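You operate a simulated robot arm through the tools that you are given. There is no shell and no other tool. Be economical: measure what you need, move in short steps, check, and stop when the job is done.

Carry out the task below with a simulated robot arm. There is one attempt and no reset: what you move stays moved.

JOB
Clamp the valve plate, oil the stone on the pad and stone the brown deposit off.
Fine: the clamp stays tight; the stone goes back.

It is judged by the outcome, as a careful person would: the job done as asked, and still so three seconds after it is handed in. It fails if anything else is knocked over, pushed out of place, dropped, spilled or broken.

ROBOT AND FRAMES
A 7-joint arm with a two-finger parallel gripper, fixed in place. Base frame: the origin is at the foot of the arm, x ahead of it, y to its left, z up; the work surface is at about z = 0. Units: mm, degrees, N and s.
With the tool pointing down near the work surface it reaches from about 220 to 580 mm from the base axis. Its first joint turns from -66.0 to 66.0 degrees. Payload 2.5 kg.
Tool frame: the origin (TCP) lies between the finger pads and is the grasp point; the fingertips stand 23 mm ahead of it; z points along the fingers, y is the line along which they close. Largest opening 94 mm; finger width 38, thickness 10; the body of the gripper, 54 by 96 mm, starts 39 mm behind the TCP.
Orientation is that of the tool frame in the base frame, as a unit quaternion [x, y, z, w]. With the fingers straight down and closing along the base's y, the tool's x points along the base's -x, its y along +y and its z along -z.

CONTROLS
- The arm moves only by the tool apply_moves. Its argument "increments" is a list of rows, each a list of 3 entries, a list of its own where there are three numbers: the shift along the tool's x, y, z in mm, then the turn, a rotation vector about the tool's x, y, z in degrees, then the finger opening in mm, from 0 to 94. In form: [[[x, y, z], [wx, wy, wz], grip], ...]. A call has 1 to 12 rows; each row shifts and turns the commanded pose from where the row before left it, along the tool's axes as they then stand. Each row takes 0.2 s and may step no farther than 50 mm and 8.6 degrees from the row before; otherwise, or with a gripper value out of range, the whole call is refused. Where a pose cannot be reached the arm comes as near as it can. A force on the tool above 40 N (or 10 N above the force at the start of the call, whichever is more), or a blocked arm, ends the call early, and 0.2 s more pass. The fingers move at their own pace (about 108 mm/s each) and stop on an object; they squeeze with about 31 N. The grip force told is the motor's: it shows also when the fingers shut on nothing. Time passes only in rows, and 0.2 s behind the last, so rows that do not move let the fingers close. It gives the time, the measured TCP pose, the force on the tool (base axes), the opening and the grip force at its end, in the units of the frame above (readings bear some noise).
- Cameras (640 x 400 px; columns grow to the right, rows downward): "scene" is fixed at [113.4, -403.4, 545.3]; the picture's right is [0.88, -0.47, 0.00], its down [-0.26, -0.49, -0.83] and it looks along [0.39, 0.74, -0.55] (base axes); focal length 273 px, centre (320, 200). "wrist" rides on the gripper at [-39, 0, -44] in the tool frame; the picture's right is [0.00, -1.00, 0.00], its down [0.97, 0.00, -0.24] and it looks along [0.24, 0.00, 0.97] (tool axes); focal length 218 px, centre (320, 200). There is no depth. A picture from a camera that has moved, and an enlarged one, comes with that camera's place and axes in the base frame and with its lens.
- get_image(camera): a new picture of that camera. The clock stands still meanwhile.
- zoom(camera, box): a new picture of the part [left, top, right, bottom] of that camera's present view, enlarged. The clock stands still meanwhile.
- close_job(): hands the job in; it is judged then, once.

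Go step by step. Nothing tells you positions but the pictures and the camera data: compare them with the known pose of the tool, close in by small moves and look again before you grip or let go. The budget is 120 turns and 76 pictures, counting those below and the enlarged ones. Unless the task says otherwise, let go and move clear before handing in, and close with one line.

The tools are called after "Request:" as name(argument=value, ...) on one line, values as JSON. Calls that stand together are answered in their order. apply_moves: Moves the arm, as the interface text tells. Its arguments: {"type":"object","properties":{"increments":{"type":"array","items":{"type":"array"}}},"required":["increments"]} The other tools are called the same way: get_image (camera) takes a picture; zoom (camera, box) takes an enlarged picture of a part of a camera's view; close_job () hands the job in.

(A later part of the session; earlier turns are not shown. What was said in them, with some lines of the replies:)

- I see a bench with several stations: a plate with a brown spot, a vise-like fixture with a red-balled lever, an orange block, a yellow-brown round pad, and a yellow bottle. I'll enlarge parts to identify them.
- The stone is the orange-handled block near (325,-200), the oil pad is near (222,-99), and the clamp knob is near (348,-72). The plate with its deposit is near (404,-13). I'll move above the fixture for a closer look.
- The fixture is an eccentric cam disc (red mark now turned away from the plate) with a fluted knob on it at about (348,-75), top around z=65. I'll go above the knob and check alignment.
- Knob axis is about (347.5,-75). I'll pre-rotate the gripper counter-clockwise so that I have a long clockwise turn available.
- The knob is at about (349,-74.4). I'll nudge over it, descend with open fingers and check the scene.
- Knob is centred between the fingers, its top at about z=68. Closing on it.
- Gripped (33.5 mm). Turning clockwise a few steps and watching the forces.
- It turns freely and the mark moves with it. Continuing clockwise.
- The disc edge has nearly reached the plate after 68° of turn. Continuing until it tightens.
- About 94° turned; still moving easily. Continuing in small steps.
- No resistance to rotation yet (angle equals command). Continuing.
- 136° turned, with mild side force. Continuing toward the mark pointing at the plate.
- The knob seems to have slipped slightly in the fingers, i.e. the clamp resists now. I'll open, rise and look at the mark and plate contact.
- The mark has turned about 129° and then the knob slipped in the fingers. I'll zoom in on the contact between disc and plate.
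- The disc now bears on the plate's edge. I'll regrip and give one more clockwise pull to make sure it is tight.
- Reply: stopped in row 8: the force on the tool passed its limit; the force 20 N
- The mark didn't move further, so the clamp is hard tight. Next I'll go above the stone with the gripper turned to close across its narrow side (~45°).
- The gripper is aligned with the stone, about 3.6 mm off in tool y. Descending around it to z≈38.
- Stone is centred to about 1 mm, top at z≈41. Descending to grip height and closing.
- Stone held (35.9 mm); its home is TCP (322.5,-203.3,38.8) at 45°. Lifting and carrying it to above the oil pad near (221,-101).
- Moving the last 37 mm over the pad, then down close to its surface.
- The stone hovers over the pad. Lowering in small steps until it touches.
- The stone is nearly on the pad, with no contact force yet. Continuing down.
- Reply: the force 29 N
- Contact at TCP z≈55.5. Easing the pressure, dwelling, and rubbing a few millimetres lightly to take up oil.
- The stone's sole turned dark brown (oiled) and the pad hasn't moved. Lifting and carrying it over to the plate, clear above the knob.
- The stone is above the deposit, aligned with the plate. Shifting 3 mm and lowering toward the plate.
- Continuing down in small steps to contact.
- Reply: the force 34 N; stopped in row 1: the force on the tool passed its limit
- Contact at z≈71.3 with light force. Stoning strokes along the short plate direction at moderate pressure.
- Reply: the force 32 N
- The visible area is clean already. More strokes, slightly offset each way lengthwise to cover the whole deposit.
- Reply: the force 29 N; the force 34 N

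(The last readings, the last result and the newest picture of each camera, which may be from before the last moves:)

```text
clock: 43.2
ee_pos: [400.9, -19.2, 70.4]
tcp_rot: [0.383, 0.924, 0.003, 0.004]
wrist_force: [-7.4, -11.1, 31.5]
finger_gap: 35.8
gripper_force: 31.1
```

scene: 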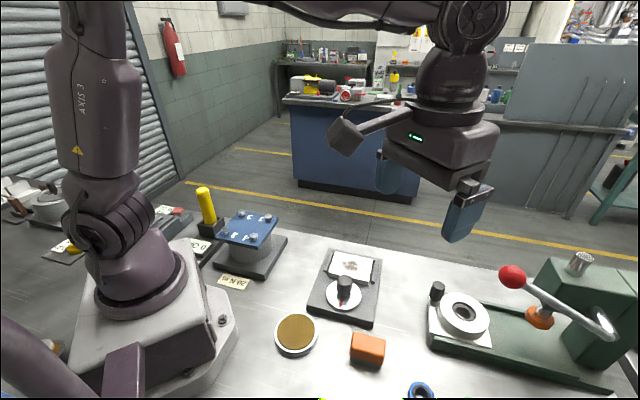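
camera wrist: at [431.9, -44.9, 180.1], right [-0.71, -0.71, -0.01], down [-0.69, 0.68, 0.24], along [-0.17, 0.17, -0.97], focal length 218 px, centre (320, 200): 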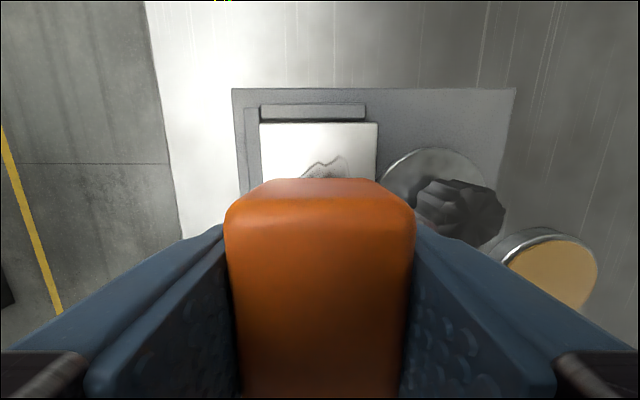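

Lifting off to inspect the plate.

Request:
apply_moves(increments=[[[0, 0, -20], [0, 0, 0], 20], [[0, 0, -30], [0, 0, 0], 20], [[20, 0, -30], [0, 0, 0], 20], [[40, 0, 0], [0, 0, 0], 20], [[0, 0, 0], [0, 0, 0], 20]])

Request:
zoom(camera="scene", box=[290, 210, 410, 310])

Request:
get_image(camera="wrist")

```text
clock: 44.4
ee_pos: [359.6, 27.0, 149.9]
tcp_rot: [0.381, 0.924, 0.003, 0.002]
wrist_force: [1.3, 0.0, -2.0]
finger_gap: 35.8
gripper_force: 31.0
```

```text
4.00 times, centred on (350, 260) of scene
camera zoom: at [113.4, -403.4, 545.3], right [0.88, -0.47, 0.0], down [-0.26, -0.49, -0.83], along [0.39, 0.74, -0.55], focal length 1090 px, centre (200, -40)
```

zoom: 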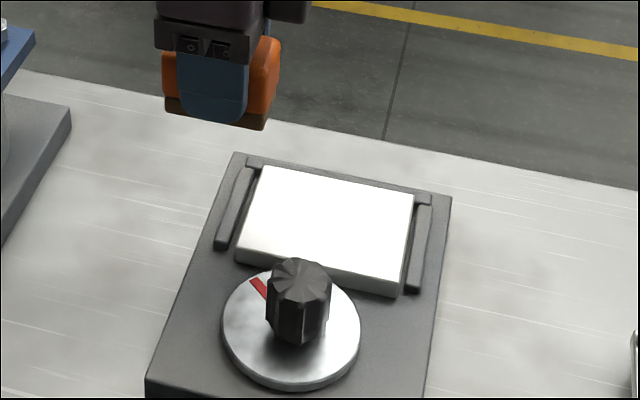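

```text
34 pictures are left
camera wrist: at [385.1, -1.3, 195.0], right [-0.71, -0.71, -0.01], down [-0.69, 0.68, 0.24], along [-0.16, 0.17, -0.97], focal length 218 px, centre (320, 200)
```

wrist: 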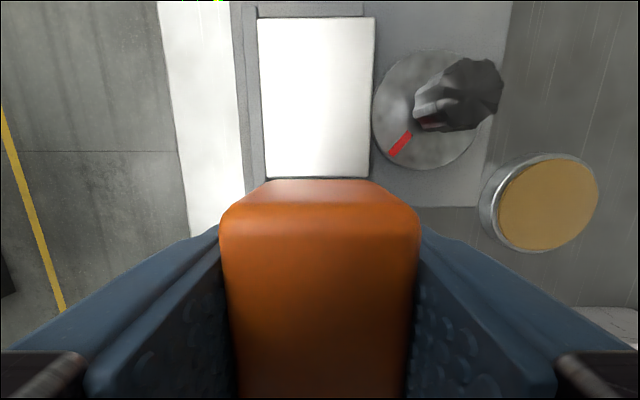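

The plate is clean and the clamp mark hasn't moved. Taking the stone back to its original spot.

Request:
apply_moves(increments=[[[-22.8, -31.5, 0], [0, 0, 0], 20], [[-22.8, -31.5, 0], [0, 0, 0], 20], [[-22.8, -31.5, 0], [0, 0, 0], 20], [[-22.8, -31.5, 0], [0, 0, 0], 20], [[-22.8, -31.5, 0], [0, 0, 0], 20], [[-22.8, -31.5, 0], [0, 0, 0], 20], [[0, 0, 45], [0, 0, 0], 20], [[0, 0, 45], [0, 0, 0], 20], [[0, 0, 0], [0, 0, 0], 20]])

Request:
get_image(camera="scene")

Request:
zoom(camera="scene", box=[310, 220, 390, 290])

```text
clock: 46.4
ee_pos: [323.1, -204.3, 60.0]
tcp_rot: [0.381, 0.925, 0.003, 0.003]
wrist_force: [0.7, -1.5, -2.5]
finger_gap: 35.8
gripper_force: 30.8
```

```text
33 pictures are left
```

scene: 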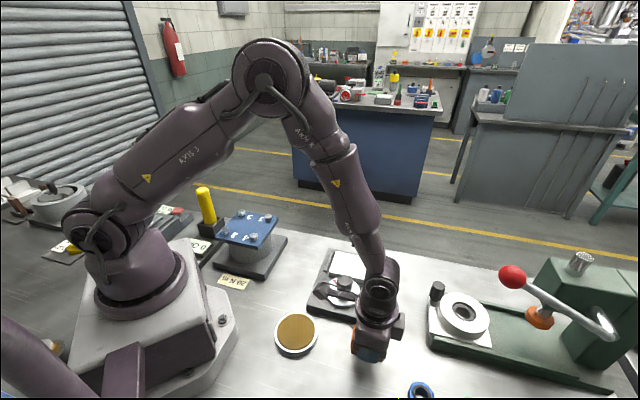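

```text
5.71 times, centred on (350, 255) of scene
camera zoom: at [113.4, -403.4, 545.3], right [0.88, -0.47, 0.0], down [-0.26, -0.49, -0.83], along [0.39, 0.74, -0.55], focal length 1558 px, centre (149, -114)
```

zoom: 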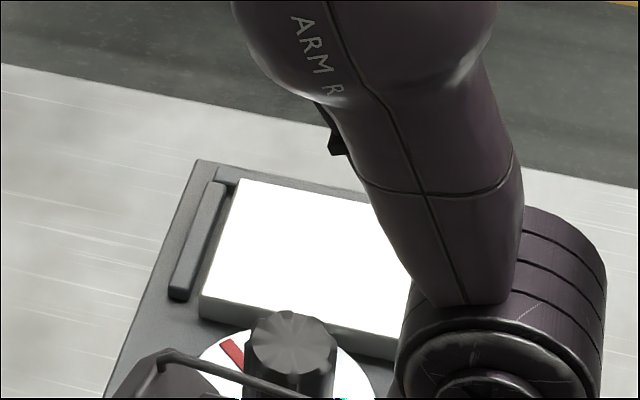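

Over the original spot. Lowering gently onto the bench.

Request:
apply_moves(increments=[[[0.5, 0.5, 10], [0, 0, 0], 20], [[0, 0, 6], [0, 0, 0], 20], [[0, 0, 2], [0, 0, 0], 20], [[0, 0, 1.2], [0, 0, 0], 20], [[0, 0, 1], [0, 0, 0], 20], [[0, 0, 0], [0, 0, 0], 20]])

```text
clock: 47.8
ee_pos: [322.5, -203.7, 38.9]
tcp_rot: [0.381, 0.924, 0.003, 0.003]
wrist_force: [0.3, -0.3, -2.4]
finger_gap: 35.7
gripper_force: 30.8
```

Request:
apply_moves(increments=[[[0, 0, 0.8], [0, 0, 0], 20], [[0, 0, 0.8], [0, 0, 0], 20], [[0, 0, 0], [0, 0, 0], 20]])

```text
clock: 48.6
ee_pos: [322.7, -204.0, 36.3]
tcp_rot: [0.382, 0.924, 0.003, 0.002]
wrist_force: [-0.1, -0.3, -2.4]
finger_gap: 35.7
gripper_force: 31.4
```

No contact yet; the stone shifted slightly up in the grip. Continuing.

Request:
apply_moves(increments=[[[0, 0, 0.7], [0, 0, 0], 20], [[0, 0, 0.7], [0, 0, 0], 20], [[0, 0, 0.7], [0, 0, 0], 20], [[0, 0, 0], [0, 0, 0], 20]])

Request:
zoom(camera="scene", box=[320, 310, 420, 400])

```text
clock: 49.6
ee_pos: [323.6, -201.8, 35.7]
tcp_rot: [0.382, 0.924, 0.003, 0.002]
wrist_force: [0.6, -1.3, -2.5]
finger_gap: 35.8
gripper_force: 31.1
```

```text
4.44 times, centred on (370, 355) of scene
camera zoom: at [113.4, -403.4, 545.3], right [0.88, -0.47, 0.0], down [-0.26, -0.49, -0.83], along [0.39, 0.74, -0.55], focal length 1212 px, centre (98, -489)
```

zoom: 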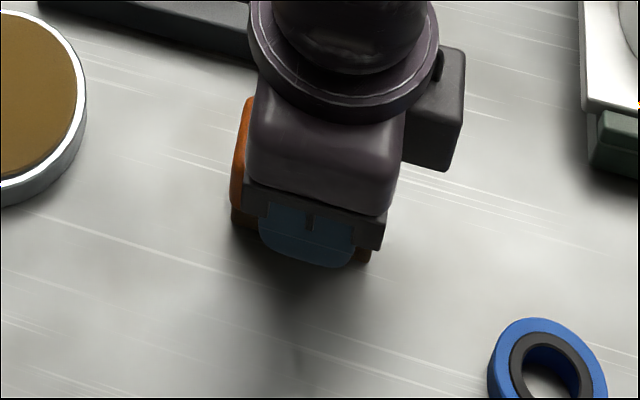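

Still a hair above the bench. Continuing in fine steps.

Request:
apply_moves(increments=[[[0, 0, 0.7], [0, 0, 0], 20], [[0, 0, 0.7], [0, 0, 0], 20], [[0, 0, 0], [0, 0, 0], 20]])

Request:
apply_moves(increments=[[[0, 0, 0.6], [0, 0, 0], 20], [[0, 0, 0.6], [0, 0, 0], 20], [[0, 0, 0], [0, 0, 0], 20]])

```text
clock: 50.4
ee_pos: [323.5, -203.4, 34.8]
tcp_rot: [0.382, 0.924, 0.004, 0.002]
wrist_force: [-4.3, 3.3, 12.9]
finger_gap: 35.9
gripper_force: 31.4
```

```text
clock: 51.2
ee_pos: [323.3, -205.5, 33.8]
tcp_rot: [0.382, 0.924, 0.004, 0.005]
wrist_force: [-2.3, 3.2, 28.6]
finger_gap: 35.7
gripper_force: 31.6
```

The stone now rests on the bench. Releasing slowly and rising clear.

Request:
apply_moves(increments=[[[0, 0, -0.6], [0, 0, 0], 30], [[0, 0, 0], [0, 0, 0], 45], [[0, 0, 0], [0, 0, 0], 70], [[0, 0, 0], [0, 0, 0], 70], [[0, 0, -30], [0, 0, 0], 75], [[0, 0, -40], [0, 0, 0], 75], [[0, 0, -40], [0, 0, 0], 75], [[-45, 0, -40], [0, 0, 0], 75], [[0, 0, 0], [0, 0, 0], 75]])

Request:
get_image(camera="wrist")

Request:
get_image(camera="scene")

Request:
zoom(camera="scene", box=[260, 230, 440, 400])

```text
refused: row 8 steps farther than a row can; nothing moved
```

```text
30 pictures are left
camera wrist: at [350.3, -232.1, 78.2], right [-0.71, -0.71, -0.01], down [-0.69, 0.68, 0.23], along [-0.16, 0.17, -0.97], focal length 218 px, centre (320, 200)
```

wrist: 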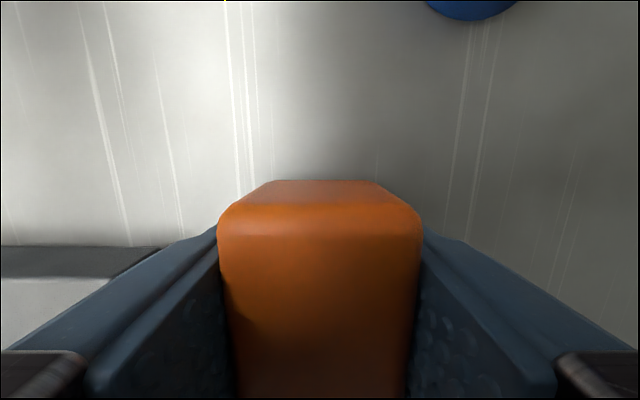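

```text
29 pictures are left
```

scene: 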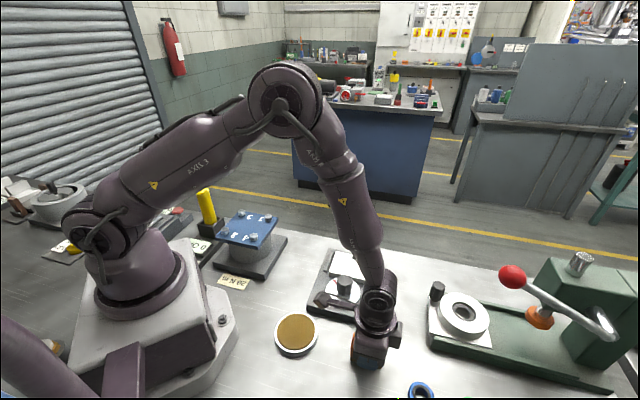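

```text
2.35 times, centred on (350, 315) of scene
camera zoom: at [113.3, -403.3, 545.4], right [0.88, -0.47, 0.0], down [-0.26, -0.49, -0.83], along [0.39, 0.74, -0.55], focal length 641 px, centre (249, -71)
```

zoom: 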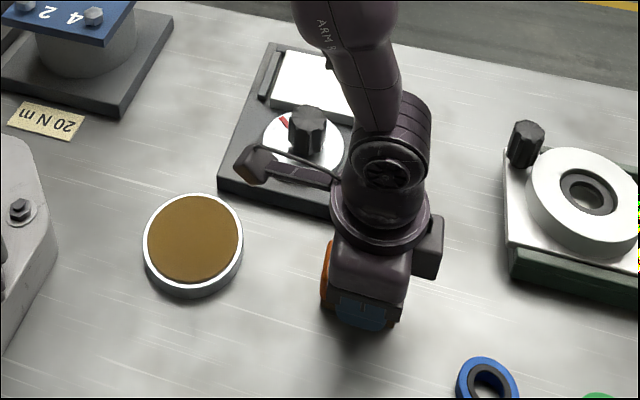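

One step was too long, so nothing moved; I'll repeat with shorter rows to release and rise clear.

Request:
apply_moves(increments=[[[0, 0, -0.6], [0, 0, 0], 34], [[0, 0, 0], [0, 0, 0], 45], [[0, 0, 0], [0, 0, 0], 70], [[0, 0, 0], [0, 0, 0], 70], [[0, 0, -30], [0, 0, 0], 75], [[0, 0, -40], [0, 0, 0], 75], [[0, 0, -40], [0, 0, 0], 75], [[-25, -25, -30], [0, 0, 0], 75], [[0, -40, 0], [0, 0, 0], 75], [[0, 0, 0], [0, 0, 0], 75]])

Request:
get_image(camera="wrist")

Request:
zoom(camera="scene", box=[260, 230, 440, 400])

```text
clock: 53.4
ee_pos: [292.3, -267.7, 172.3]
tcp_rot: [0.382, 0.924, 0.004, 0.002]
wrist_force: [-1.1, -0.2, -0.1]
finger_gap: 75.1
gripper_force: 0.0
```

```text
27 pictures are left
camera wrist: at [320.3, -296.2, 218.1], right [-0.71, -0.71, -0.01], down [-0.69, 0.68, 0.24], along [-0.16, 0.17, -0.97], focal length 218 px, centre (320, 200)
```

wrist: 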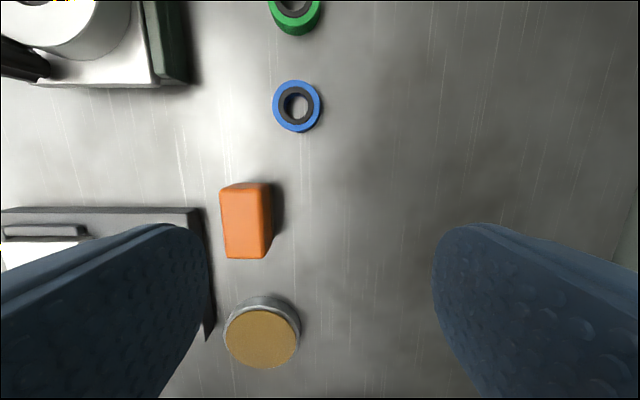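

```text
2.35 times, centred on (350, 315) of scene
camera zoom: at [113.4, -403.4, 545.3], right [0.88, -0.47, 0.0], down [-0.26, -0.49, -0.83], along [0.39, 0.74, -0.55], focal length 641 px, centre (249, -71)
```

zoom: 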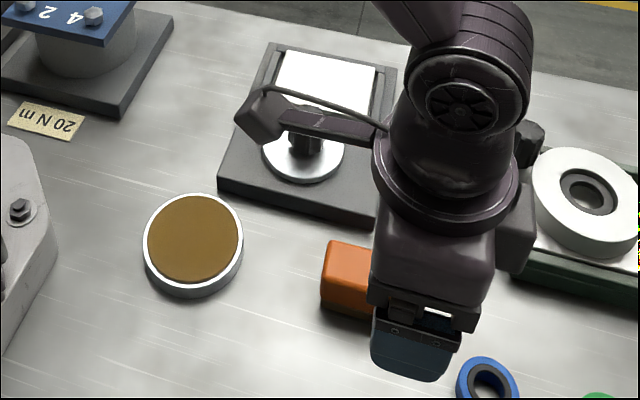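

The stone is back where it was. A last look from above at the plate and the clamp.

Request:
apply_moves(increments=[[[0, 0, -45], [0, 0, 0], 90], [[16.1, 35.2, 0], [0, 0, 0], 90], [[16.1, 35.2, 0], [0, 0, 0], 90], [[16.1, 35.2, 0], [0, 0, 0], 90], [[16.1, 35.2, 0], [0, 0, 0], 90], [[16.1, 35.2, 0], [0, 0, 0], 90], [[16.1, 35.2, 0], [0, 0, 0], 90], [[0, 0, 0], [0, 0, 0], 90]])

Request:
zoom(camera="wrist", box=[160, 40, 480, 240])

Request:
get_image(camera="scene")

```text
clock: 55.2
ee_pos: [375.4, -50.8, 219.7]
tcp_rot: [0.382, 0.924, 0.004, 0.002]
wrist_force: [-0.8, -0.2, 0.7]
finger_gap: 89.9
gripper_force: 0.0
```

```text
2.00 times, centred on (320, 140) of wrist
camera zoom: at [401.8, -78.2, 264.3], right [-0.71, -0.71, -0.01], down [-0.69, 0.68, 0.24], along [-0.16, 0.17, -0.97], focal length 436 px, centre (320, 320)
```

zoom: 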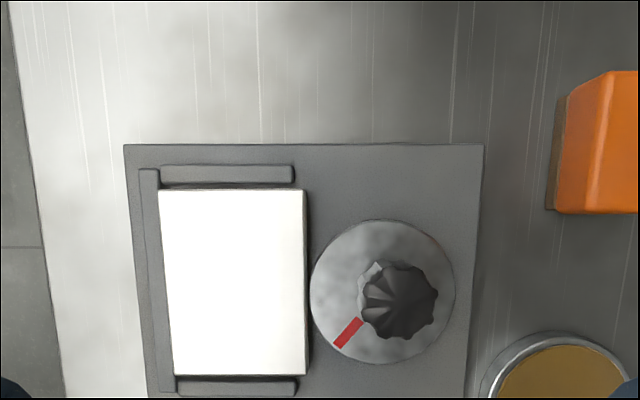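

```text
24 pictures are left
```

scene: 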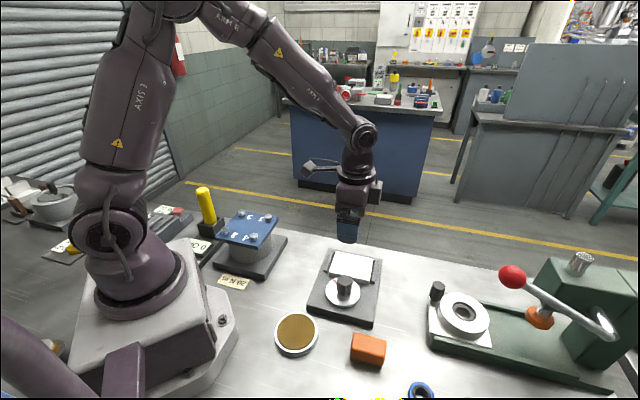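

The plate is clean, the clamp mark is where I tightened it, the stone is back and nothing else has moved. Handing in.

Request:
close_job()

```text
The job is handed in.
```

I clamped the valve plate tight, oiled the stone on the pad and stoned the brown deposit off. The clamp hadn't moved at the last look, and the stone is back in its place.
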